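You operate a simulated robot arm through the tools that you are given. There is no shell and no other tool.

Carry out the task below with a simulated two-armed robot. There is one attempt and no reset: what you move stays moved.

JOB
Draw the steel pulley from the motor with the puller and drop it in its bin.
Fine: clamp the motor first; let the puller down after; leave the fork in and the purple switch on lower.

The check looks at the end state, three seconds after you hand in, the way a careful person would. Anything else that was tipped, shoved, dropped, spilled or broken makes it a failure.

ROBOT AND FRAMES
Two 7-joint arms with fingered hands on one trunk that stands fixed in place. Base frame: the origin is at the foot of the trunk, x ahead of it, y to its left, z up. Readings come in cm, degrees, newtons and seconds.
The left shoulder is at [2.3, 21.4, 124.4], the right one opposite. With the tool pointing down near the work surface each hand reaches from about 12 to 60 cm from the base axis, measured 20 degrees to its own side. Payload 3.3 kg a hand.
The tool frame of a hand sits at the grasp point between the pads (the TCP): z along the fingers, y along the line on which they close. The tips reach 2.6 cm beyond it. The gripper opens to 13.2 cm; its body begins 7.3 cm behind the TCP. The gripper is a hand of 2 fingers: y runs from the thumb to the fingers, the wrist lies at [0, 0, -22.4] in the tool frame.
Orientation is that of the tool frame in the base frame, as a unit quaternion [w, x, y, z]. With the fingers straight down and closing along the base's y, the tool's x points along the base's -x, its y along +y and its z along -z.

CONTROLS
- The arms move only by the tool send_rows. It takes "left_motion", "right_motion" or both (then of equal length, played together; a hand with none holds still); each is a list of rows, each an object (a shift or turn left out is 0) with "turn": the turn, a rotation vector about the base's x, y, z in degrees, a list of three; "linear": the shift along the base's x, y, z in cm, a list of three. In form: [{"turn": [ax, ay, az], "linear": [tx, ty, tz]}, ...]. A call has 1 to 20 rows; each row shifts and turns the commanded pose from where the row before left it. Rows are played at 5 a second. More than 5 cm and 8.6 degrees between two rows, and nothing of the call is played. Where a pose cannot be reached the arm comes as near as it can. A force on the tool above 40 N (or 10 N above the force at the start of the call, whichever is more), or a blocked arm, ends the call early, and 0.2 s more pass. In this call time passes only in rows, and 0.2 s behind the last. The reply holds the time, the measured pose of the TCP, the force on the tool along the base axes, the opening and the grip force, in the units named above and with some noise, with the torque about the TCP (base axes, N m) and any sound that the robot's microphone picked up, and new pictures: "views" is both (left out), scene, wrist or none (wrist: the cameras of the hands that moved).
- Cameras (640 x 400 px; columns grow to the right, rows downward): "scene" is now at [9.13, 4.83, 142.15]; the picture's right is [0.53, -0.85, 0.00], its down [-0.46, -0.29, -0.84] and it looks along [0.71, 0.44, -0.54] (base axes); focal length 325 px, centre (320, 200). "left" rides on the left gripper at [-6.6, -0.3, -9.9] in its tool frame; the picture's right is [0.04, -1.00, 0.00], its down [0.83, 0.03, -0.55] and it looks along [0.55, 0.02, 0.83] (tool axes); focal length 261 px, centre (320, 200). "right" rides on the right gripper at [6.5, -0.3, -9.9] in its tool frame; the picture's right is [0.04, 1.00, 0.00], its down [-0.83, 0.04, -0.55] and it looks along [-0.55, 0.02, 0.83] (tool axes); focal length 261 px, centre (320, 200). There is no depth. A picture from a camera that has moved, and an enlarged one, comes with that camera's place and axes in the base frame and with its lens.
- slide_trunk(by): moves the trunk up (or, below 0, down) by that many cm; the arms and the scene camera ride with it, the base frame stays. It gives what a move gives, with no picture.
- finger_targets(finger1, thumb_bend, hand): sets how far each is bent, from 0 (flat) to 100 (curled in); at 30 the hand is open as for a grip, at 70 the pads meet at the TCP. One left out holds its place. A second passes; each finger stops where it meets its share of the squeeze, and holds until it gets a number again. It is the only way to open and close the hand. It gives what a move gives, with no picture; readings hold the bend of each and the force on the fingers (four entries, about 0 where the hand has none), thumb and palm.
- pan_tilt(pan, tilt): turns the head with the scene camera to pan (to the left, within 86 degrees either way) and tilt (down, from -29 to 69), counted from straight ahead of the robot (the tilt from the chest, where the trunk bows). It gives what a move gives, and a new picture of the scene camera.
- close_up(camera, box): a new picture of the part [left, top, right, bottom] of that camera's present view, enlarged. The clock stands still meanwhile.
- close_job(): hands the job in; it is judged then, once.

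Places have to be worked out from the pictures, the camera data and where the tool is seen. Open the grippers and draw the arms clear of the work before you hand the job in, unless the task says otherwise.

The tools are called after "Request:" as a command line: name --argument value ..., lists and objects as JSON in quotes. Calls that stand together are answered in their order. send_rows: Moves the arms, as the interface text tells. Its arguments: {"type":"object","properties":{"left_motion":{"type":"array","items":{"type":"object","properties":{"turn":{"type":"array","items":{"type":"number"}},"linear":{"type":"array","items":{"type":"number"}}}}},"right_motion":{"type":"array","items":{"type":"object","properties":{"turn":{"type":"array","items":{"type":"number"}},"linear":{"type":"array","items":{"type":"number"}}}}},"views":{"type":"string","enum":["both","scene","wrist","none"]}},"required":[]} The other tools are called the same way: slide_trunk (by) moves the trunk up or down; finger_targets (finger1, thumb_bend, hand) moves the fingers one by one; pan_tilt (pan, tilt) turns the head that bears the scene camera; close_up (camera, box) takes an enlarged picture of a part of a camera's view; close_job () hands the job in.

At the start:

```text
time: 0.0
left_tcp_pos: [25.96, 39.75, 121.93]
left_orientation: [0.001, -0.001, 1.0, 0.0]
left_force: [0.1, 0.0, -1.1]
left_torque: [0.03, 0.02, 0.02]
left_gripper_width: 13.15
left_gripper_force: 0.1
left_shape: jaw
left_bend: [30.0, 30.0]
left_finger forces: [0.1, 0.1, 0.0, 0.1, 0.0, 0.1]
right_tcp_pos: [34.77, -0.09, 118.96]
right_orientation: [0.001, 0.004, 1.0, 0.005]
right_force: [-0.8, -0.2, -0.1]
right_torque: [0.02, -0.02, -0.01]
right_gripper_width: 13.17
right_gripper_force: 0.0
right_shape: jaw
right_bend: [30.0, 30.0]
right_finger forces: [0.0, 0.0, 0.0, 0.1, 0.0, 0.0]
trunk travel left (down, up): [-52.5, 23.6]
head pan, tilt (commanded): [31.9, 32.9]
```

scene: 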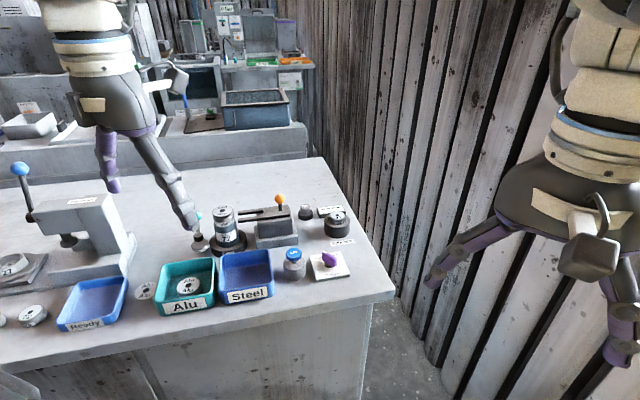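
right: 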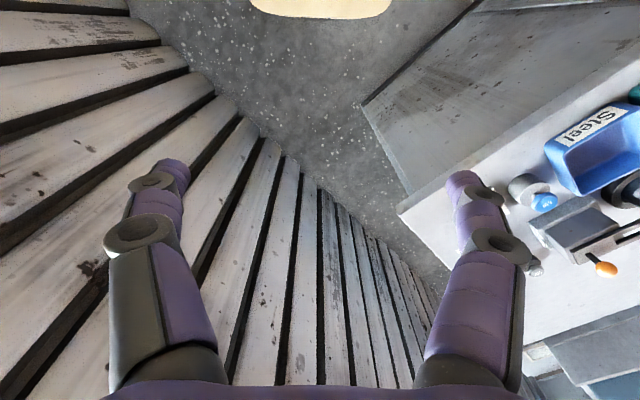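
left: 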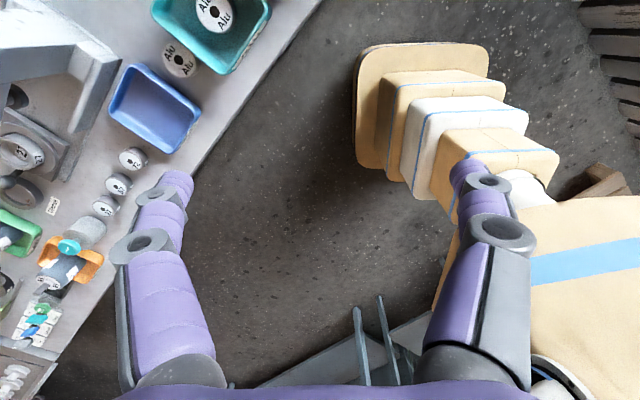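

The scene shows a bench with a motor station, bins and a lever with an orange knob on the right. I look closer before moving anything.

Request:
close_up --camera "scene" --box '[180, 180, 380, 305]'

Request:
close_up --camera "scene" --box '[0, 150, 200, 340]'

Request:
close_up --camera "left" --box '[0, 0, 320, 400]'

```text
3.20 times, centred on (280, 242) of scene
camera zoom: at [9.13, 4.83, 142.15], right [0.53, -0.85, 0.0], down [-0.46, -0.29, -0.84], along [0.71, 0.44, -0.54], focal length 1039 px, centre (448, 64)
```

zoom: 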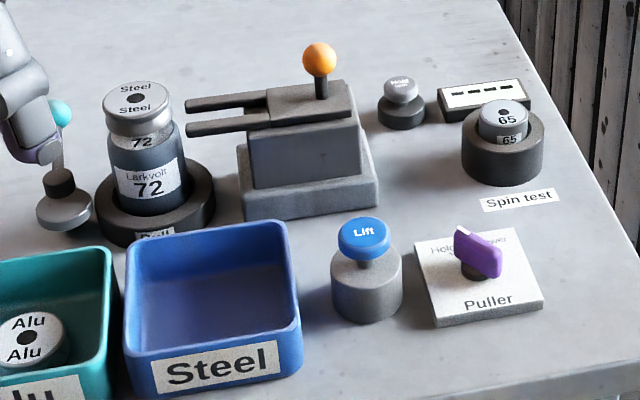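

```text
2.11 times, centred on (100, 245) of scene
camera zoom: at [9.13, 4.83, 142.15], right [0.53, -0.85, 0.0], down [-0.46, -0.29, -0.84], along [0.71, 0.44, -0.54], focal length 684 px, centre (783, 105)
```

zoom: 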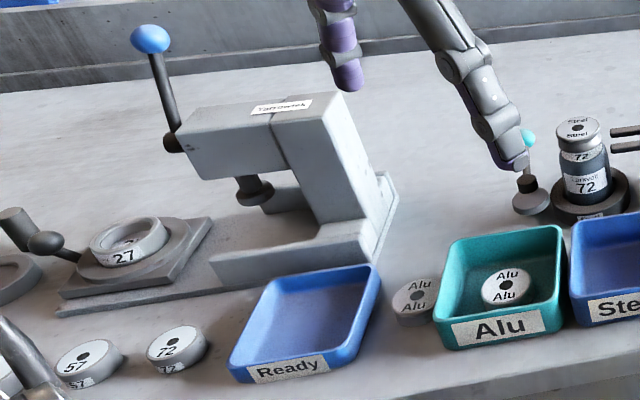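

```text
1.00 times, centred on (160, 200) of left (not enlarged: the box is as wide or as high as the picture)
camera zoom: at [32.43, 39.32, 131.89], right [-0.04, -1.0, 0.0], down [-0.83, 0.03, 0.55], along [-0.55, 0.02, -0.83], focal length 261 px, centre (480, 200)
```

zoom: 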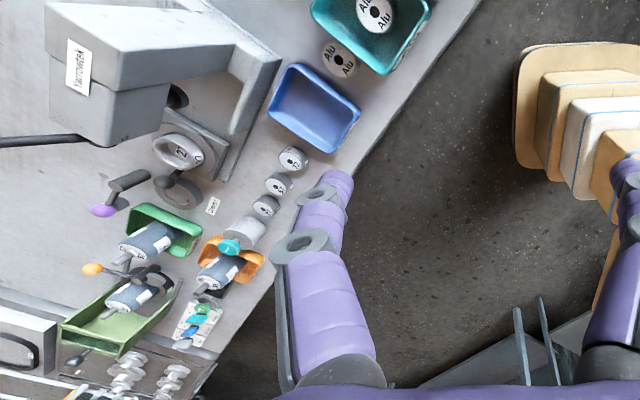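

I enlarge the parts around the pull station to read the labels.

Request:
close_up --camera "scene" --box '[285, 235, 365, 285]'

Request:
close_up --camera "scene" --box '[180, 195, 260, 260]'

Request:
close_up --camera "scene" --box '[290, 195, 360, 245]'

Request:
close_up --camera "right" --box '[500, 80, 640, 300]'

```text
8.00 times, centred on (325, 260) of scene
camera zoom: at [9.13, 4.83, 142.15], right [0.53, -0.85, 0.0], down [-0.46, -0.29, -0.84], along [0.71, 0.44, -0.54], focal length 2598 px, centre (280, -280)
```

zoom: 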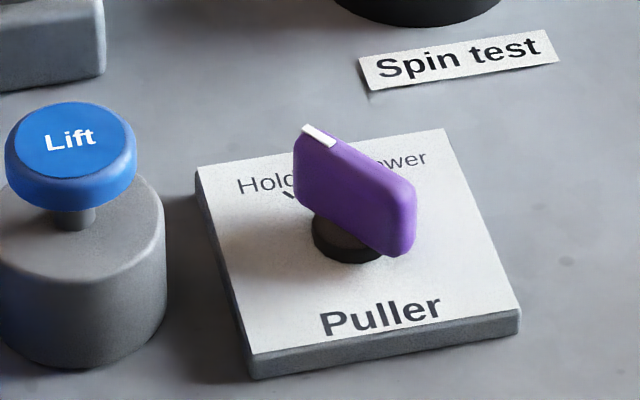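

```text
6.15 times, centred on (220, 228) of scene
camera zoom: at [9.13, 4.83, 142.15], right [0.53, -0.85, 0.0], down [-0.46, -0.29, -0.84], along [0.71, 0.44, -0.54], focal length 1999 px, centre (935, 31)
```

zoom: 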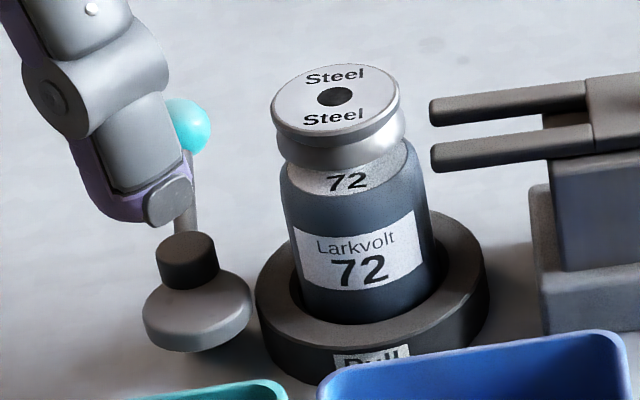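

```text
8.00 times, centred on (325, 220) of scene
camera zoom: at [9.13, 4.83, 142.15], right [0.53, -0.85, 0.0], down [-0.46, -0.29, -0.84], along [0.71, 0.44, -0.54], focal length 2598 px, centre (280, 40)
```

zoom: 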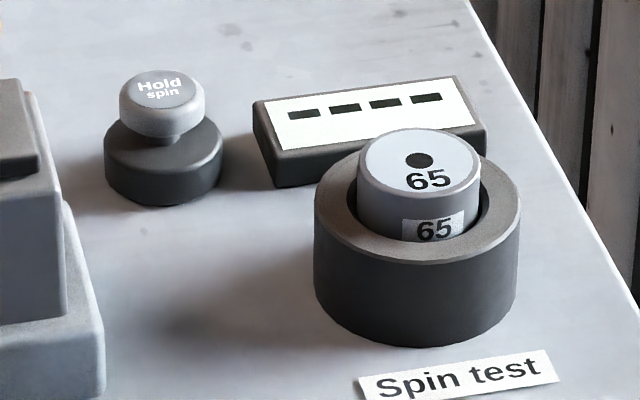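

```text
1.82 times, centred on (570, 190) of right
camera zoom: at [28.15, -0.58, 128.81], right [-0.03, 1.0, 0.01], down [0.83, 0.02, 0.55], along [0.55, 0.03, -0.83], focal length 474 px, centre (-134, 218)
```

zoom: 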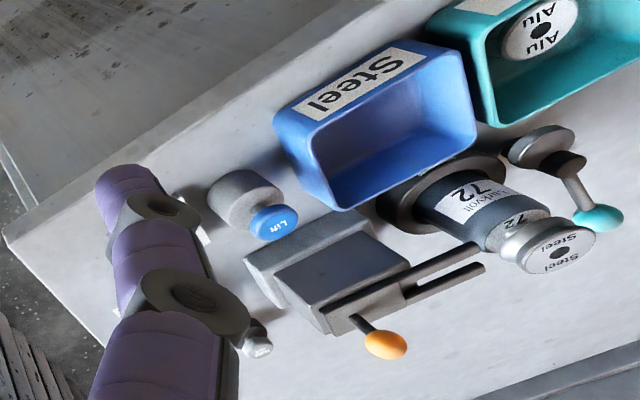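

Triangulating scene and right-wrist views, the pulley top sits near [50, 57, 98.6], the orange fork knob near [59.5, 47.4, 100.5], the Lift button near [50.6, 37.2, 94.5] and the teal clamp knob near [49.7, 66.7, 94]. I draw the left hand back and up so the scene camera sees the clamp.

Request:
send_rows --left_motion '[{"linear": [-4, 0, 2]}, {"linear": [-4, 0, 2]}, {"linear": [-3, 0, 2]}, {"linear": [-2, 0, 2]}]' --views "scene"

```text
time: 1.0
left_tcp_pos: [14.03, 37.56, 125.12]
left_orientation: [0.0, 0.0, 1.0, 0.0]
left_force: [0.4, 0.2, 0.1]
left_torque: [0.0, -0.02, 0.01]
left_gripper_width: 13.17
left_gripper_force: 0.0
left_shape: jaw
left_bend: [30.0, 30.0]
left_finger forces: [0.0, 0.1, 0.0, 0.1, 0.1, 0.0]
left hand out of reach, approached as far as the arm can: row 2, 3, 4
right_tcp_pos: [34.76, -0.27, 119.12]
right_orientation: [0.001, 0.003, 1.0, 0.005]
right_force: [-0.2, -0.5, 0.2]
right_torque: [0.0, 0.0, -0.06]
right_gripper_width: 13.18
right_gripper_force: 0.1
right_shape: jaw
right_bend: [30.0, 30.0]
right_finger forces: [0.1, 0.1, 0.0, 0.1, 0.1, 0.0]
trunk travel left (down, up): [-52.5, 23.6]
head pan, tilt (commanded): [31.9, 32.9]
camera scene: at [9.11, 4.81, 142.15], right [0.53, -0.85, 0.0], down [-0.46, -0.29, -0.84], along [0.71, 0.44, -0.54], focal length 325 px, centre (320, 200)
```

scene: 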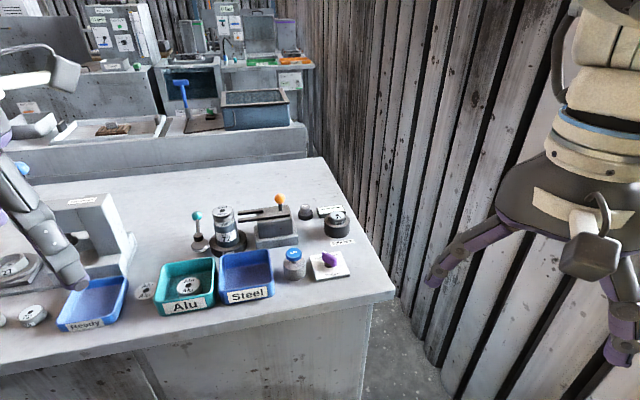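

The view of the clamp is free now, so I enlarge the pull station again.

Request:
close_up --camera "scene" --box '[180, 190, 260, 260]'

Request:
close_up --camera "scene" --box '[230, 185, 310, 235]'

Request:
close_up --camera "scene" --box '[140, 240, 300, 340]'

```text
5.71 times, centred on (220, 225) of scene
camera zoom: at [9.11, 4.81, 142.15], right [0.53, -0.85, 0.0], down [-0.46, -0.29, -0.84], along [0.71, 0.44, -0.54], focal length 1856 px, centre (891, 57)
```

zoom: 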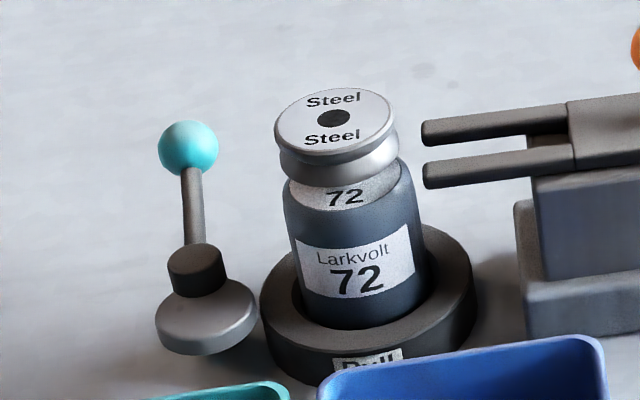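

```text
8.00 times, centred on (270, 210) of scene
camera zoom: at [9.11, 4.81, 142.15], right [0.53, -0.85, 0.0], down [-0.46, -0.29, -0.84], along [0.71, 0.44, -0.54], focal length 2598 px, centre (720, 120)
```

zoom: 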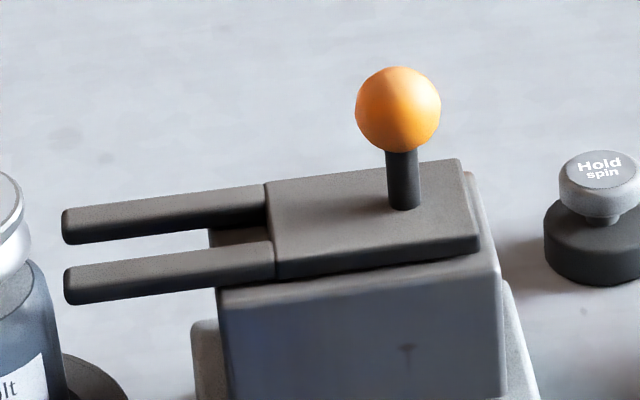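

```text
4.00 times, centred on (220, 290) of scene
camera zoom: at [9.11, 4.81, 142.15], right [0.53, -0.85, 0.0], down [-0.46, -0.29, -0.84], along [0.71, 0.44, -0.54], focal length 1299 px, centre (720, -160)
```

zoom: 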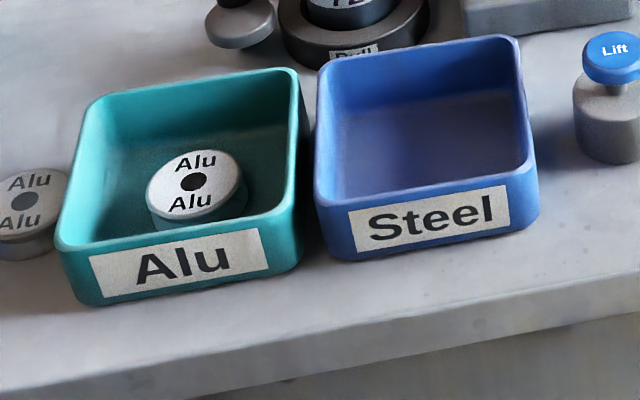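

The teal lever appears to lie almost horizontally from its hub near [45.5, 62, 92] to the ball near [49.7, 66.7, 94], and the bench top is near z = 88. I bring the left hand over the bench, yawed about 42° and tilted 35° outward, so its wrist camera looks straight down at the station.

Request:
send_rows --left_motion '[{"linear": [4.3, 2, 0], "turn": [0, 0, 7]}, {"linear": [4.3, 2, 0], "turn": [0, 0, 7]}, {"linear": [4.3, 2, 0], "turn": [0, 0, 7]}, {"linear": [4.3, 2, -1], "turn": [0, 0, 7]}, {"linear": [4.3, 2, -2], "turn": [0, 0, 7]}, {"linear": [4.3, 2, -2], "turn": [0, 0, 7]}, {"turn": [4.68, -5.2, 0]}, {"turn": [4.68, -5.2, 0]}, {"turn": [4.68, -5.2, 0]}, {"turn": [4.68, -5.2, 0]}, {"turn": [4.68, -5.2, 0]}]' --views "both"

```text
refused: row 5 steps farther than a row can; nothing moved
```

One row was slightly too long, so I shorten the steps and resend.

Request:
send_rows --left_motion '[{"linear": [4.3, 2, 0], "turn": [0, 0, 7]}, {"linear": [4.3, 2, 0], "turn": [0, 0, 7]}, {"linear": [4.3, 2, 0], "turn": [0, 0, 7]}, {"linear": [4.3, 2, -1], "turn": [0, 0, 7]}, {"linear": [4.0, 2, -2], "turn": [0, 0, 7]}, {"linear": [4.0, 2, -2], "turn": [0, 0, 7]}, {"turn": [4.68, -5.2, 0]}, {"turn": [4.68, -5.2, 0]}, {"turn": [4.68, -5.2, 0]}, {"turn": [4.68, -5.2, 0]}, {"turn": [4.68, -5.2, 0]}]' --views "both"

```text
time: 3.4
left_tcp_pos: [38.34, 49.6, 118.25]
left_orientation: [0.282, -0.343, 0.89, 0.107]
left_force: [0.6, 0.1, -0.8]
left_torque: [0.01, -0.01, -0.02]
left_gripper_width: 13.18
left_gripper_force: 0.0
left_shape: jaw
left_bend: [30.0, 30.0]
left_finger forces: [0.0, 0.0, 0.0, 0.0, 0.1, 0.1]
left hand out of reach, approached as far as the arm can: row 3, 4, 6
right_tcp_pos: [34.75, -0.15, 119.12]
right_orientation: [0.001, 0.003, 1.0, 0.005]
right_force: [-0.4, 0.2, 0.2]
right_torque: [0.05, 0.0, 0.05]
right_gripper_width: 13.22
right_gripper_force: 0.0
right_shape: jaw
right_bend: [30.0, 30.0]
right_finger forces: [0.1, 0.1, 0.0, 0.0, 0.0, 0.1]
trunk travel left (down, up): [-52.5, 23.6]
head pan, tilt (commanded): [31.9, 32.9]
camera scene: at [9.09, 4.81, 142.15], right [0.53, -0.85, 0.0], down [-0.46, -0.29, -0.84], along [0.71, 0.44, -0.54], focal length 325 px, centre (320, 200)
camera left: at [38.15, 48.94, 130.12], right [0.64, -0.76, -0.02], down [-0.76, -0.64, -0.03], along [0.01, 0.03, -1.0], focal length 261 px, centre (320, 200)
```

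scene: 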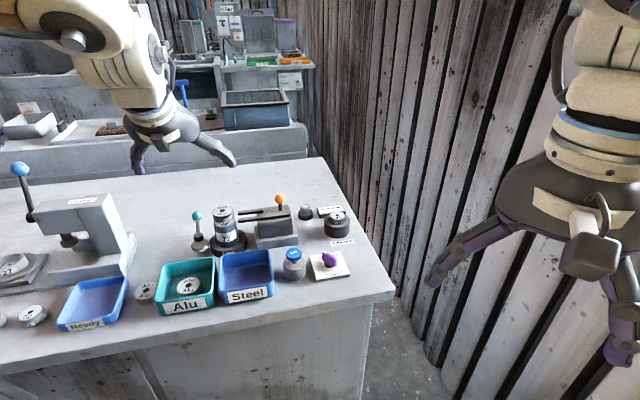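
left: 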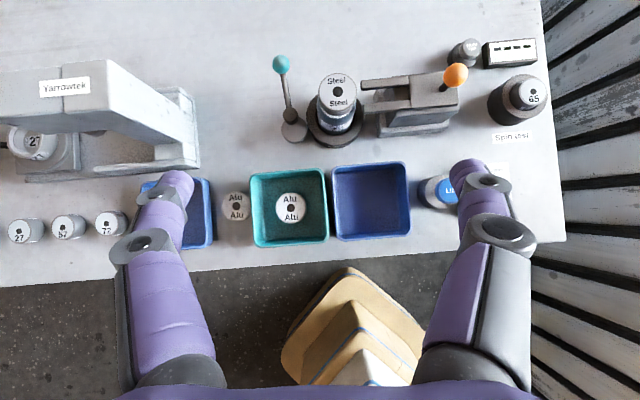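

The wrist camera now looks straight down; the teal lever lies away from the bench front, fork block and motor in one line along the bench. I enlarge this view to see the clamp and fork details.

Request:
close_up --camera "left" --box '[260, 40, 420, 160]'

Request:
close_up --camera "left" --box '[350, 30, 550, 150]'

Request:
close_up --camera "scene" --box '[185, 200, 245, 255]'

```text
3.33 times, centred on (340, 100) of left
camera zoom: at [38.15, 48.94, 130.12], right [0.64, -0.76, -0.02], down [-0.76, -0.64, -0.03], along [0.01, 0.03, -1.0], focal length 869 px, centre (253, 533)
```

zoom: 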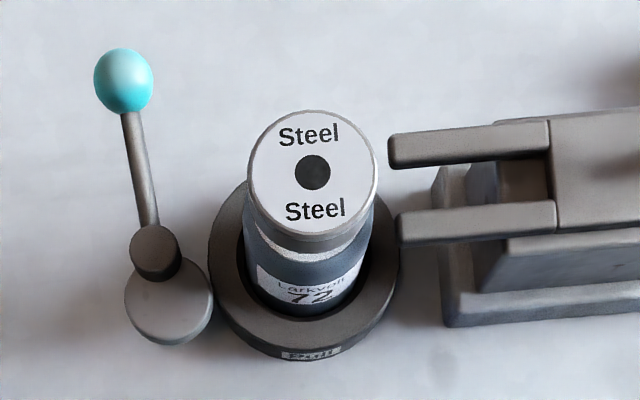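

```text
3.20 times, centred on (450, 90) of left
camera zoom: at [38.15, 48.94, 130.12], right [0.64, -0.76, -0.02], down [-0.76, -0.64, -0.03], along [0.01, 0.03, -1.0], focal length 834 px, centre (-96, 552)
```

zoom: 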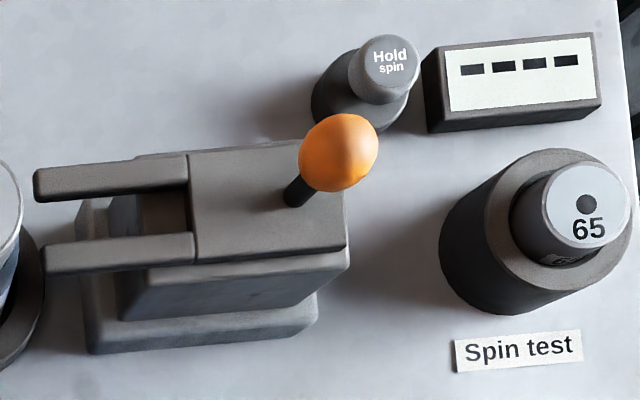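

```text
7.27 times, centred on (215, 228) of scene
camera zoom: at [9.09, 4.81, 142.15], right [0.53, -0.85, 0.0], down [-0.46, -0.29, -0.84], along [0.71, 0.44, -0.54], focal length 2362 px, centre (1084, 0)
```

zoom: 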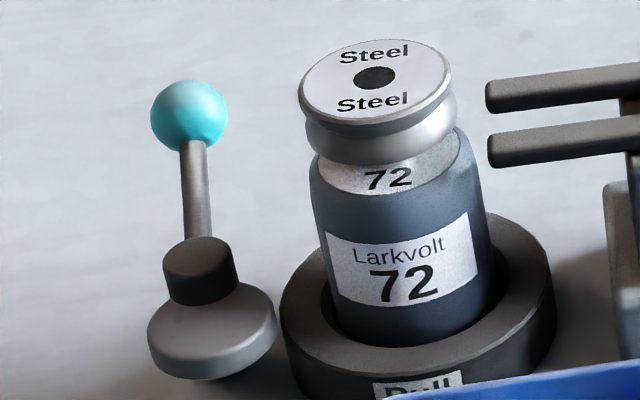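

The grey cam disc is offset to the front of its hub, so swinging the teal lever to the left (counter-clockwise from above) should press the cam to the motor. I pre-shape the left hand, thumb near the centre line and finger partly open, for room beside the motor.

Request:
finger_targets --hand "left" --thumb_bend 58 --finger1 45

Request:
send_rows --left_motion '[{"linear": [2.4, 2.9, -1.7], "turn": [0, 0, -5]}, {"linear": [2.4, 2.9, -2], "turn": [0, 0, -6]}, {"linear": [2.4, 2.9, -2], "turn": [0, 0, -6]}, {"linear": [2.4, 2.9, -2]}, {"linear": [2.0, 2.6, -2]}]' --views "both"

```text
time: 4.4
left_tcp_pos: [38.31, 49.43, 118.21]
left_orientation: [0.281, -0.342, 0.89, 0.108]
left_force: [-0.1, 0.1, -0.2]
left_torque: [-0.01, 0.02, -0.02]
left_gripper_width: 6.34
left_gripper_force: 0.0
left_shape: fingers
left_bend: [45.0, 57.0]
left_finger forces: [0.0, 0.0, 0.0, 0.0, 0.0, 0.0]
right_tcp_pos: [34.77, -0.09, 119.05]
right_orientation: [0.0, 0.003, 1.0, 0.004]
right_force: [-0.1, -0.1, 0.0]
right_torque: [-0.02, -0.01, -0.01]
right_gripper_width: 13.2
right_gripper_force: 0.1
right_shape: jaw
right_bend: [30.0, 30.0]
right_finger forces: [0.1, 0.0, 0.0, 0.0, 0.0, 0.1]
trunk travel left (down, up): [-52.5, 23.6]
head pan, tilt (commanded): [31.9, 32.9]
```

```text
time: 5.6
left_tcp_pos: [49.78, 63.41, 108.72]
left_orientation: [0.293, -0.207, 0.931, 0.065]
left_force: [1.5, 0.6, -0.4]
left_torque: [0.0, -0.01, 0.02]
left_gripper_width: 6.35
left_gripper_force: 0.0
left_shape: fingers
left_bend: [45.0, 57.0]
left_finger forces: [0.1, 0.0, 0.0, 0.1, 0.0, 0.0]
right_tcp_pos: [34.76, -0.08, 118.98]
right_orientation: [-0.001, 0.004, 1.0, 0.004]
right_force: [0.3, -0.5, -0.6]
right_torque: [0.0, 0.01, 0.0]
right_gripper_width: 13.17
right_gripper_force: 0.0
right_shape: jaw
right_bend: [30.0, 30.0]
right_finger forces: [0.1, 0.0, 0.0, 0.1, 0.0, 0.0]
trunk travel left (down, up): [-52.5, 23.6]
head pan, tilt (commanded): [31.9, 32.9]
camera scene: at [9.19, 4.93, 142.14], right [0.53, -0.85, 0.0], down [-0.46, -0.29, -0.84], along [0.71, 0.44, -0.54], focal length 325 px, centre (320, 200)
camera left: at [49.61, 63.03, 120.54], right [0.39, -0.92, -0.02], down [-0.92, -0.39, -0.02], along [0.01, 0.03, -1.0], focal length 261 px, centre (320, 200)
```

scene: 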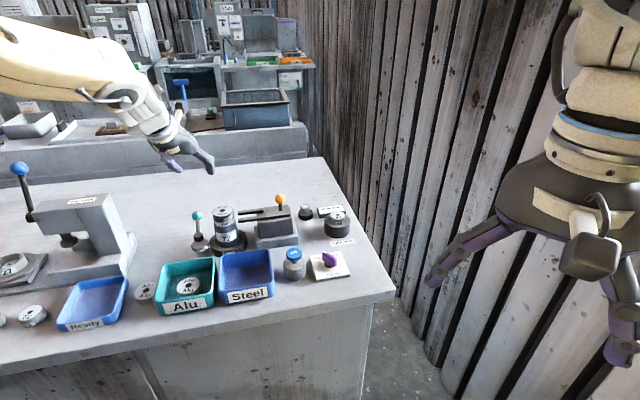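
left: 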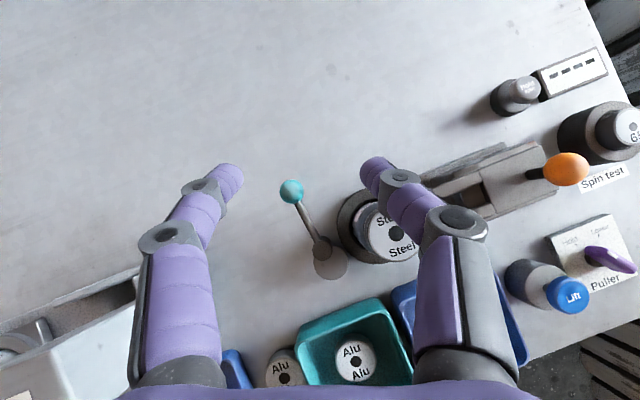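

Ball is confirmed at [49.7, 67.0, 93.7] and hub at about [45.1, 61.8]. The thumb knuckle would come close to the motor with this yaw, so I turn the hand to azimuth 60° at height before going down.

Request:
send_rows --left_motion '[{"linear": [0.2, 0.6, -0.5], "turn": [0, 0, 7]}, {"linear": [0.2, 0.6, -0.5], "turn": [0, 0, 7]}, {"linear": [0.2, 0.6, -1], "turn": [0, 0, 7]}, {"linear": [0.1, 0.6, -1], "turn": [0, 0, 7]}, {"linear": [0.1, 0.7, -1], "turn": [0, 0, 7]}]' --views "both"

```text
time: 6.8
left_tcp_pos: [50.68, 66.81, 104.6]
left_orientation: [0.26, -0.478, 0.825, 0.151]
left_force: [0.5, 1.2, 1.2]
left_torque: [-0.02, 0.01, 0.03]
left_gripper_width: 6.37
left_gripper_force: 0.0
left_shape: fingers
left_bend: [45.0, 57.0]
left_finger forces: [0.0, 0.0, 0.0, 0.0, 0.0, 0.1]
right_tcp_pos: [34.8, -0.24, 119.01]
right_orientation: [0.0, 0.003, 1.0, 0.005]
right_force: [0.7, -0.2, 0.0]
right_torque: [-0.01, 0.01, 0.0]
right_gripper_width: 13.21
right_gripper_force: 0.0
right_shape: jaw
right_bend: [30.0, 30.0]
right_finger forces: [0.0, 0.0, 0.0, 0.0, 0.0, 0.0]
trunk travel left (down, up): [-52.5, 23.6]
head pan, tilt (commanded): [31.9, 32.9]
camera scene: at [9.22, 4.82, 142.14], right [0.53, -0.85, 0.0], down [-0.46, -0.29, -0.84], along [0.71, 0.44, -0.54], focal length 325 px, centre (320, 200)
camera left: at [50.72, 66.18, 116.46], right [0.85, -0.53, -0.02], down [-0.53, -0.85, -0.02], along [-0.01, 0.03, -1.0], focal length 261 px, centre (320, 200)
```

scene: 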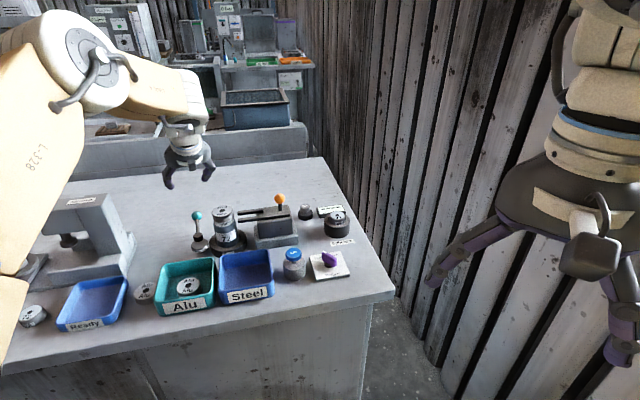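
left: 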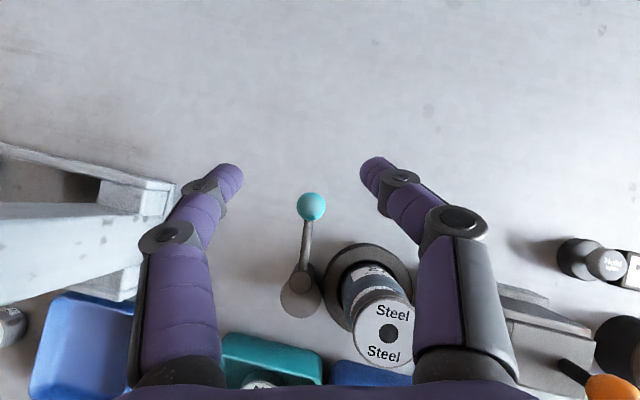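

Ball and rod are clear below the hand. To keep well off the motor I will use the thumb flat as a straight post on the ball's right side, with the finger curled in, so the hand body stays left of the lever; I set the fingers and shift left first.

Request:
finger_targets --hand "left" --thumb_bend 30 --finger1 80

Request:
send_rows --left_motion '[{"linear": [-2.4, 1.1, 0]}, {"linear": [-2.45, 1.2, -2]}, {"linear": [0, 0, -1.5]}]' --views "both"

```text
time: 7.8
left_tcp_pos: [50.51, 66.7, 104.59]
left_orientation: [0.261, -0.477, 0.826, 0.15]
left_force: [0.1, -0.2, -0.5]
left_torque: [-0.02, -0.02, 0.02]
left_gripper_width: 5.27
left_gripper_force: 0.1
left_shape: fingers
left_bend: [80.0, 30.0]
left_finger forces: [0.0, 0.1, 0.1, 0.0, 0.1, 0.0]
right_tcp_pos: [34.75, -0.19, 119.07]
right_orientation: [0.0, 0.004, 1.0, 0.005]
right_force: [0.4, 0.2, -0.8]
right_torque: [0.07, -0.02, -0.02]
right_gripper_width: 13.2
right_gripper_force: 0.1
right_shape: jaw
right_bend: [30.0, 30.0]
right_finger forces: [0.0, 0.1, 0.0, 0.0, 0.0, 0.1]
trunk travel left (down, up): [-52.5, 23.6]
head pan, tilt (commanded): [31.9, 32.9]
```

```text
time: 8.6
left_tcp_pos: [45.94, 69.12, 100.97]
left_orientation: [0.261, -0.477, 0.826, 0.151]
left_force: [0.2, 0.2, -0.5]
left_torque: [-0.02, 0.0, 0.0]
left_gripper_width: 5.28
left_gripper_force: 0.0
left_shape: fingers
left_bend: [80.0, 30.0]
left_finger forces: [0.0, 0.1, 0.1, 0.0, 0.1, 0.1]
right_tcp_pos: [34.87, -0.19, 119.1]
right_orientation: [0.0, 0.004, 1.0, 0.005]
right_force: [-0.4, 0.1, -0.2]
right_torque: [-0.03, 0.02, -0.04]
right_gripper_width: 13.2
right_gripper_force: 0.0
right_shape: jaw
right_bend: [30.0, 30.0]
right_finger forces: [0.0, 0.1, 0.1, 0.1, 0.0, 0.0]
trunk travel left (down, up): [-52.5, 23.6]
head pan, tilt (commanded): [31.9, 32.9]
camera scene: at [9.17, 4.82, 142.14], right [0.53, -0.85, 0.0], down [-0.46, -0.29, -0.84], along [0.71, 0.44, -0.54], focal length 325 px, centre (320, 200)
camera left: at [45.94, 68.6, 112.88], right [0.85, -0.53, -0.02], down [-0.53, -0.85, -0.02], along [-0.01, 0.03, -1.0], focal length 261 px, centre (320, 200)
```

scene: 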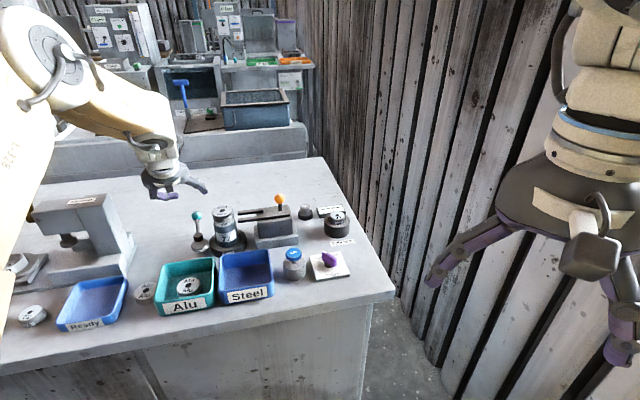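
left: 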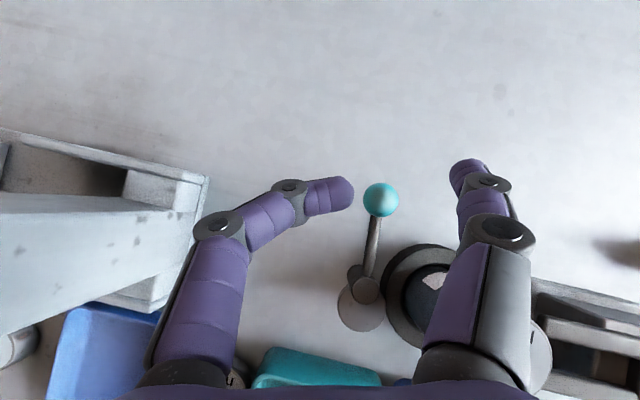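

The ball sits in the gap between the thumb post and the curled finger, and the motor is clear of the hand's path. I go straight down to ball height.

Request:
send_rows --left_motion '[{"linear": [0, 0, -2]}, {"linear": [0, 0, -2]}, {"linear": [0, 0, -1.8]}]' --views "both"

```text
time: 9.4
left_tcp_pos: [45.93, 68.92, 95.36]
left_orientation: [0.261, -0.477, 0.826, 0.15]
left_force: [-0.4, 0.4, -0.4]
left_torque: [-0.01, 0.01, 0.0]
left_gripper_width: 5.26
left_gripper_force: 0.1
left_shape: fingers
left_bend: [80.0, 30.0]
left_finger forces: [0.0, 0.0, 0.0, 0.0, 0.0, 0.0]
right_tcp_pos: [34.78, -0.13, 119.05]
right_orientation: [-0.001, 0.003, 1.0, 0.003]
right_force: [-1.0, -0.7, 0.2]
right_torque: [-0.01, 0.02, 0.01]
right_gripper_width: 13.19
right_gripper_force: 0.0
right_shape: jaw
right_bend: [30.0, 30.0]
right_finger forces: [0.0, 0.0, 0.1, 0.0, 0.0, 0.0]
trunk travel left (down, up): [-52.5, 23.6]
head pan, tilt (commanded): [31.9, 32.9]
camera scene: at [9.16, 4.85, 142.14], right [0.53, -0.85, 0.0], down [-0.46, -0.29, -0.84], along [0.71, 0.44, -0.54], focal length 325 px, centre (320, 200)
camera left: at [45.94, 68.4, 107.16], right [0.85, -0.53, -0.02], down [-0.53, -0.85, -0.02], along [-0.01, 0.03, -1.0], focal length 261 px, centre (320, 200)
```

scene: 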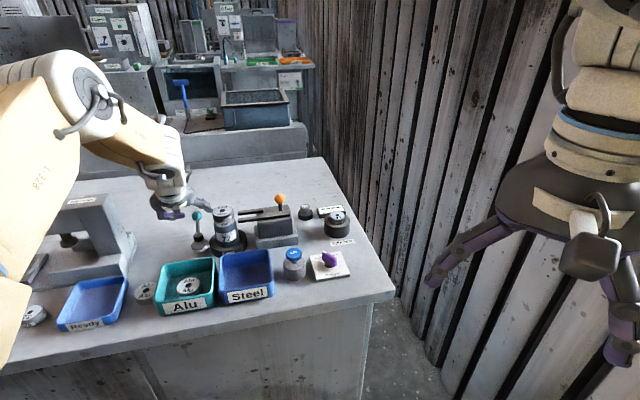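
left: 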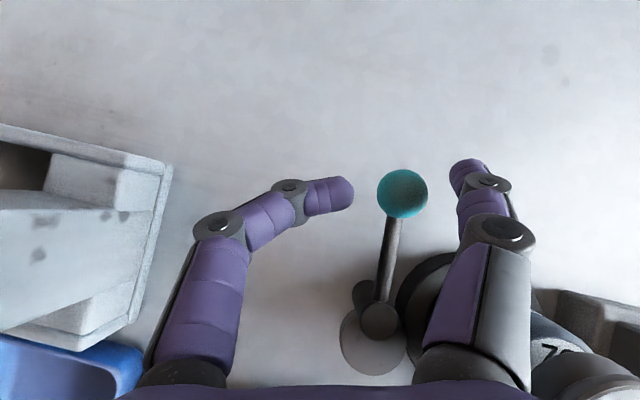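

The ball is caged between finger and thumb. I start the counter-clockwise swing with the thumb pushing it left along the arc, and look after the first part.

Request:
send_rows --left_motion '[{"linear": [-0.95, 0.68, 0]}, {"linear": [-1.07, 0.27, 0], "turn": [0, 0, 4.5]}, {"linear": [-1.13, 0.11, 0], "turn": [0, 0, 4.5]}, {"linear": [-1.18, -0.05, 0], "turn": [0, 0, 4.5]}]' --views "wrist"

```text
time: 10.4
left_tcp_pos: [41.32, 69.95, 95.18]
left_orientation: [0.241, -0.572, 0.763, 0.181]
left_force: [1.3, 0.4, 0.7]
left_torque: [0.0, -0.03, 0.02]
left_gripper_width: 5.34
left_gripper_force: 0.9
left_shape: fingers
left_bend: [80.0, 30.0]
left_finger forces: [0.1, 0.1, 0.1, 0.0, 1.0, 0.1]
right_tcp_pos: [34.76, -0.29, 119.05]
right_orientation: [-0.001, 0.003, 1.0, 0.005]
right_force: [0.5, 0.6, 0.2]
right_torque: [0.0, 0.0, 0.0]
right_gripper_width: 13.22
right_gripper_force: 0.1
right_shape: jaw
right_bend: [30.0, 30.0]
right_finger forces: [0.0, 0.0, 0.1, 0.0, 0.0, 0.0]
trunk travel left (down, up): [-52.5, 23.6]
head pan, tilt (commanded): [31.9, 32.9]
camera left: at [41.52, 69.52, 107.11], right [0.95, -0.31, -0.02], down [-0.31, -0.95, -0.02], along [-0.01, 0.03, -1.0], focal length 261 px, centre (320, 200)
```

left: 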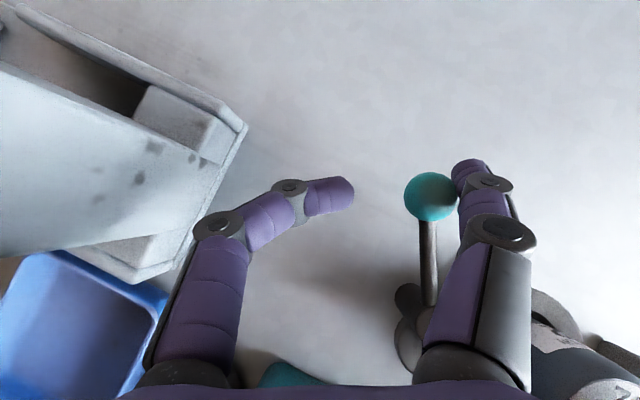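

The thumb now pushes the ball with about 1 N and the lever is following at roughly 75°. I continue the arc.

Request:
send_rows --left_motion '[{"linear": [-1.18, -0.23, 0], "turn": [0, 0, 4.5]}, {"linear": [-1.16, -0.41, 0], "turn": [0, 0, 4.5]}, {"linear": [-1.12, -0.58, 0], "turn": [0, 0, 4.5]}]' --views "both"

```text
time: 11.2
left_tcp_pos: [37.93, 69.05, 95.34]
left_orientation: [0.217, -0.658, 0.69, 0.208]
left_force: [0.7, -0.5, 0.3]
left_torque: [0.01, 0.0, 0.01]
left_gripper_width: 5.36
left_gripper_force: 0.1
left_shape: fingers
left_bend: [80.0, 30.0]
left_finger forces: [0.0, 0.0, 0.0, 0.0, 0.4, 0.0]
right_tcp_pos: [34.77, -0.17, 118.95]
right_orientation: [0.0, 0.003, 1.0, 0.004]
right_force: [0.6, 0.2, -0.9]
right_torque: [0.0, -0.05, -0.01]
right_gripper_width: 13.2
right_gripper_force: 0.0
right_shape: jaw
right_bend: [30.0, 30.0]
right_finger forces: [0.0, 0.0, 0.1, 0.0, 0.1, 0.0]
trunk travel left (down, up): [-52.5, 23.6]
head pan, tilt (commanded): [31.9, 32.9]
camera scene: at [9.14, 4.82, 142.15], right [0.53, -0.85, 0.0], down [-0.46, -0.29, -0.84], along [0.71, 0.44, -0.54], focal length 325 px, centre (320, 200)
camera left: at [38.08, 68.62, 107.2], right [1.0, -0.08, -0.02], down [-0.08, -1.0, -0.02], along [-0.02, 0.03, -1.0], focal length 261 px, centre (320, 200)
```

scene: 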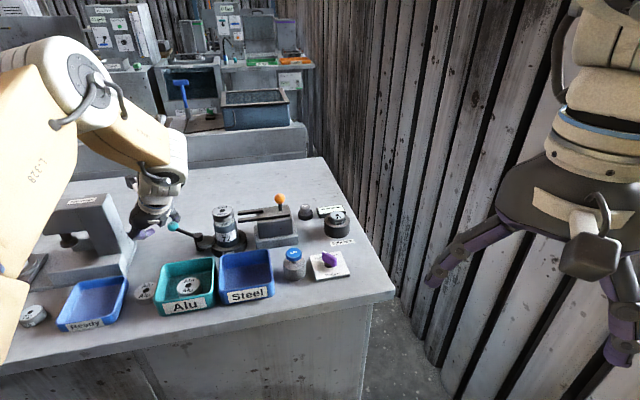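
left: 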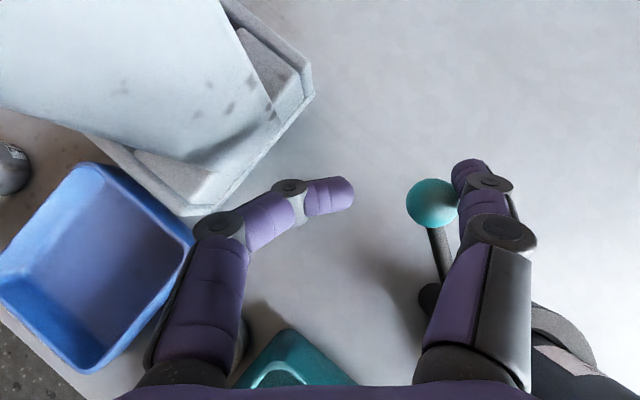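

The lever has swung to about 104° with negligible force. I keep going, watching the force for the cam's contact.

Request:
send_rows --left_motion '[{"linear": [-1.04, -0.76, 0], "turn": [0, 0, 4.5]}, {"linear": [-0.95, -0.91, 0], "turn": [0, 0, 4.5]}]' --views "both"

```text
time: 11.8
left_tcp_pos: [35.86, 67.32, 95.34]
left_orientation: [-0.202, 0.709, -0.638, -0.224]
left_force: [0.7, 0.7, 0.1]
left_torque: [0.06, -0.05, 0.02]
left_gripper_width: 5.35
left_gripper_force: 0.5
left_shape: fingers
left_bend: [80.0, 30.0]
left_finger forces: [0.0, 0.0, 0.0, 0.1, 1.0, 0.1]
right_tcp_pos: [34.78, -0.21, 119.1]
right_orientation: [0.0, 0.003, 1.0, 0.004]
right_force: [-0.6, 0.0, 0.2]
right_torque: [0.0, 0.01, 0.03]
right_gripper_width: 13.22
right_gripper_force: 0.1
right_shape: jaw
right_bend: [30.0, 30.0]
right_finger forces: [0.0, 0.1, 0.0, 0.0, 0.0, 0.0]
trunk travel left (down, up): [-52.5, 23.6]
head pan, tilt (commanded): [31.9, 32.9]
camera scene: at [9.14, 4.83, 142.15], right [0.53, -0.85, 0.0], down [-0.46, -0.29, -0.84], along [0.71, 0.44, -0.54], focal length 325 px, centre (320, 200)
camera left: at [36.12, 66.94, 107.27], right [1.0, 0.07, -0.02], down [0.07, -1.0, -0.02], along [-0.03, 0.02, -1.0], focal length 261 px, centre (320, 200)
```

scene: 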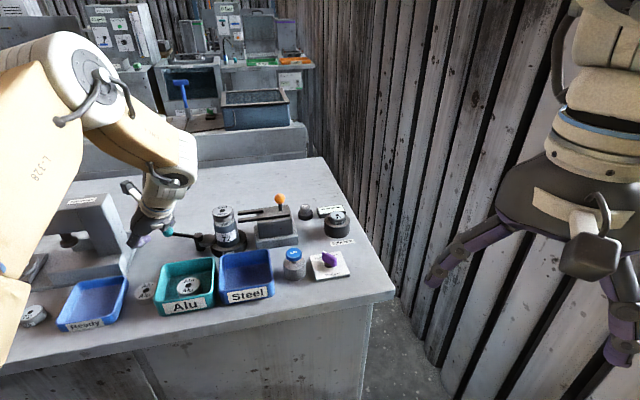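
left: 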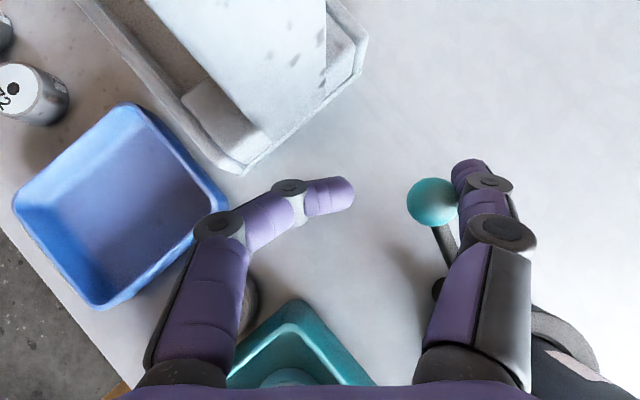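

Still free-moving, about 122°. I continue the last two arc steps.

Request:
send_rows --left_motion '[{"linear": [-0.83, -1.05, 0], "turn": [0, 0, 4.5]}, {"linear": [-0.68, -1.18, 0], "turn": [0, 0, 4.5]}]' --views "both"

```text
time: 12.4
left_tcp_pos: [34.48, 65.4, 95.22]
left_orientation: [-0.185, 0.757, -0.58, -0.239]
left_force: [5.1, 7.6, 2.3]
left_torque: [0.13, -0.18, 0.44]
left_gripper_width: 5.79
left_gripper_force: 4.3
left_shape: fingers
left_bend: [80.0, 27.0]
left_finger forces: [0.0, 0.0, 0.0, 0.0, 8.2, 0.0]
right_tcp_pos: [34.83, -0.07, 118.94]
right_orientation: [0.0, 0.004, 1.0, 0.005]
right_force: [0.4, 0.2, 0.8]
right_torque: [-0.01, 0.0, 0.0]
right_gripper_width: 13.19
right_gripper_force: 0.2
right_shape: jaw
right_bend: [30.0, 30.0]
right_finger forces: [0.0, 0.0, 0.0, 0.0, 0.0, 0.0]
trunk travel left (down, up): [-52.5, 23.6]
head pan, tilt (commanded): [31.9, 32.9]
camera scene: at [9.22, 4.97, 142.14], right [0.53, -0.85, 0.0], down [-0.46, -0.29, -0.84], along [0.71, 0.44, -0.54], focal length 325 px, centre (320, 200)
camera left: at [34.78, 65.04, 107.13], right [0.97, 0.23, -0.02], down [0.23, -0.97, -0.03], along [-0.03, 0.02, -1.0], focal length 261 px, centre (320, 200)
```

scene: 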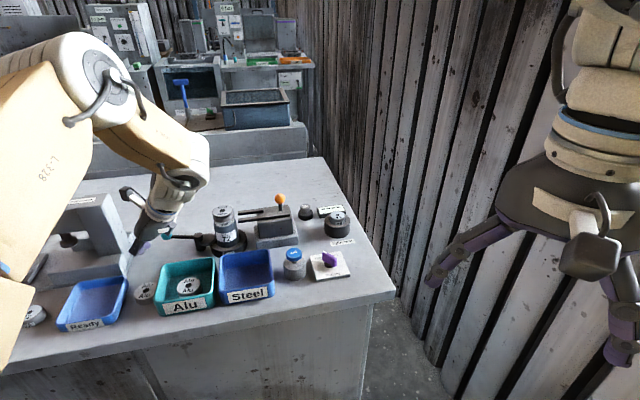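
left: 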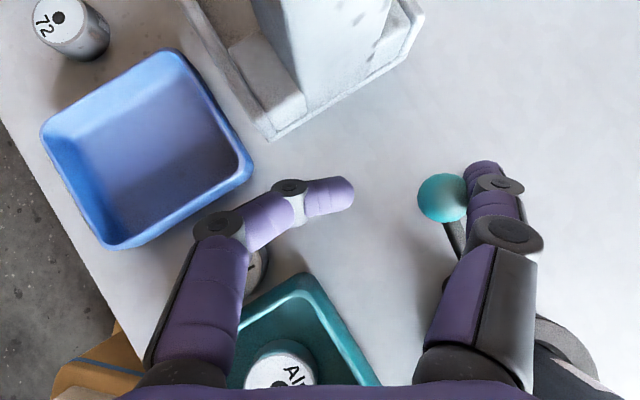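

The thumb now meets about 9 N near 132°, so the cam is touching or at its stop. I press a little further to be sure it's fully clamped.

Request:
send_rows --left_motion '[{"linear": [-0.5, -0.6, 0], "turn": [0, 0, 2]}, {"linear": [-0.4, -0.6, 0], "turn": [0, 0, 2]}]' --views "both"

Request:
close_up --camera "scene" --box '[140, 190, 260, 270]'

```text
time: 13.0
left_tcp_pos: [33.68, 64.26, 95.19]
left_orientation: [-0.175, 0.777, -0.553, -0.244]
left_force: [11.3, 15.9, 4.6]
left_torque: [0.29, -0.45, 0.89]
left_gripper_width: 6.75
left_gripper_force: 8.7
left_shape: fingers
left_bend: [80.0, 21.0]
left_finger forces: [0.0, 0.0, 0.0, 0.1, 16.9, 0.0]
right_tcp_pos: [34.91, 0.05, 119.03]
right_orientation: [0.0, 0.003, 1.0, 0.005]
right_force: [0.4, -0.5, 0.2]
right_torque: [0.0, 0.01, -0.01]
right_gripper_width: 13.21
right_gripper_force: 0.0
right_shape: jaw
right_bend: [30.0, 30.0]
right_finger forces: [0.0, 0.0, 0.0, 0.1, 0.0, 0.1]
trunk travel left (down, up): [-52.5, 23.6]
head pan, tilt (commanded): [31.9, 32.9]
camera scene: at [9.3, 5.02, 142.13], right [0.53, -0.85, 0.0], down [-0.46, -0.29, -0.84], along [0.71, 0.44, -0.55], focal length 325 px, centre (320, 200)
camera left: at [34.02, 63.85, 107.07], right [0.96, 0.3, -0.02], down [0.29, -0.96, -0.03], along [-0.03, 0.02, -1.0], focal length 261 px, centre (320, 200)
```

scene: 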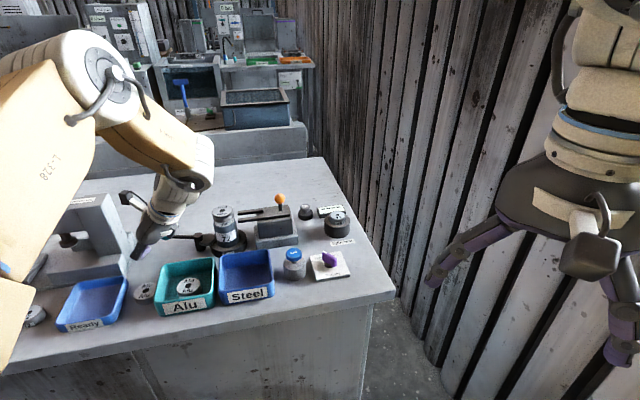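
left: 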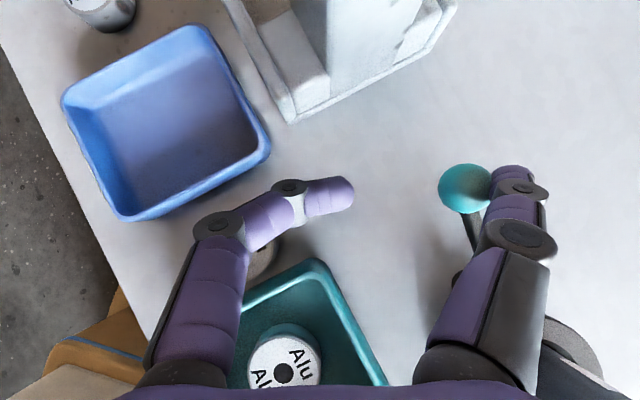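

```text
5.00 times, centred on (200, 230) of scene
camera zoom: at [9.3, 5.02, 142.13], right [0.53, -0.85, 0.0], down [-0.46, -0.29, -0.84], along [0.71, 0.44, -0.55], focal length 1624 px, centre (920, 50)
```

zoom: 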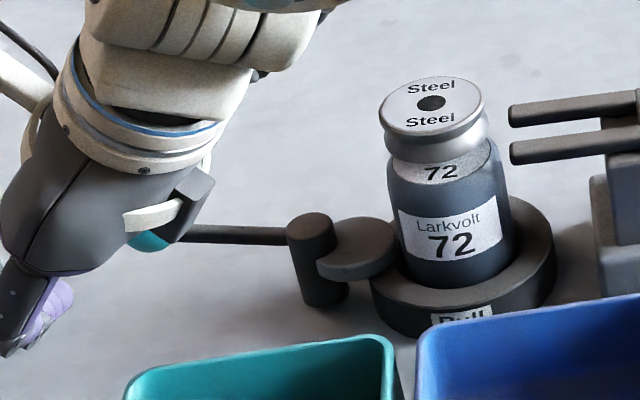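

The cam disc now lies hard against the motor and the lever doesn't move further (about 17 N, thumb yielding), so the motor is clamped. I ease the thumb back off the ball and rise straight up.

Request:
send_rows --left_motion '[{"linear": [0.9, 1.2, 0], "turn": [0, 0, -2]}, {"linear": [1.2, 1.4, 0], "turn": [0, 0, -2]}, {"linear": [0, 0, 3]}, {"linear": [0, 0, 4]}, {"linear": [0, 0, 4]}, {"linear": [0, 0, 4]}]' --views "both"

Request:
close_up --camera "left" --box '[320, 140, 640, 400]'

```text
time: 14.4
left_tcp_pos: [35.77, 66.85, 110.36]
left_orientation: [-0.183, 0.756, -0.581, -0.238]
left_force: [-0.3, -0.4, 0.3]
left_torque: [0.01, 0.0, 0.02]
left_gripper_width: 5.27
left_gripper_force: 0.1
left_shape: fingers
left_bend: [80.0, 30.0]
left_finger forces: [0.0, 0.0, 0.0, 0.0, 0.0, 0.0]
right_tcp_pos: [34.77, -0.17, 119.03]
right_orientation: [0.0, 0.003, 1.0, 0.005]
right_force: [0.4, 0.4, 0.3]
right_torque: [0.0, 0.0, -0.01]
right_gripper_width: 13.19
right_gripper_force: 0.2
right_shape: jaw
right_bend: [30.0, 30.0]
right_finger forces: [0.1, 0.0, 0.0, 0.1, 0.0, 0.0]
trunk travel left (down, up): [-52.5, 23.6]
head pan, tilt (commanded): [31.9, 32.9]
camera scene: at [9.11, 4.81, 142.15], right [0.53, -0.85, 0.0], down [-0.46, -0.29, -0.84], along [0.71, 0.44, -0.54], focal length 325 px, centre (320, 200)
camera left: at [36.05, 66.44, 122.18], right [0.97, 0.23, -0.02], down [0.23, -0.97, -0.02], along [-0.03, 0.02, -1.0], focal length 261 px, centre (320, 200)
```

scene: 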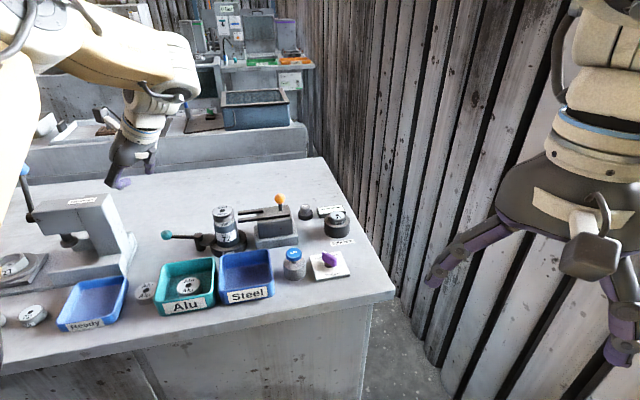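
left: 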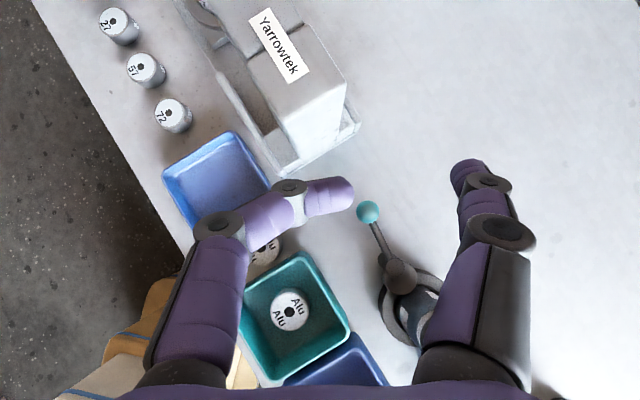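

```text
1.54 times, centred on (480, 270) of left
camera zoom: at [36.05, 66.44, 122.18], right [0.97, 0.23, -0.02], down [0.23, -0.97, -0.02], along [-0.03, 0.02, -1.0], focal length 401 px, centre (74, 92)
```

zoom: 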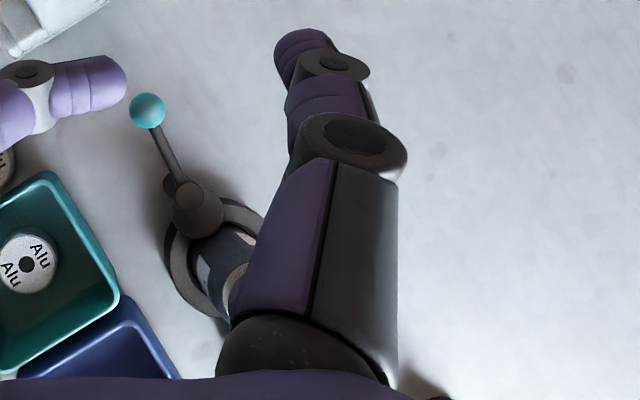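

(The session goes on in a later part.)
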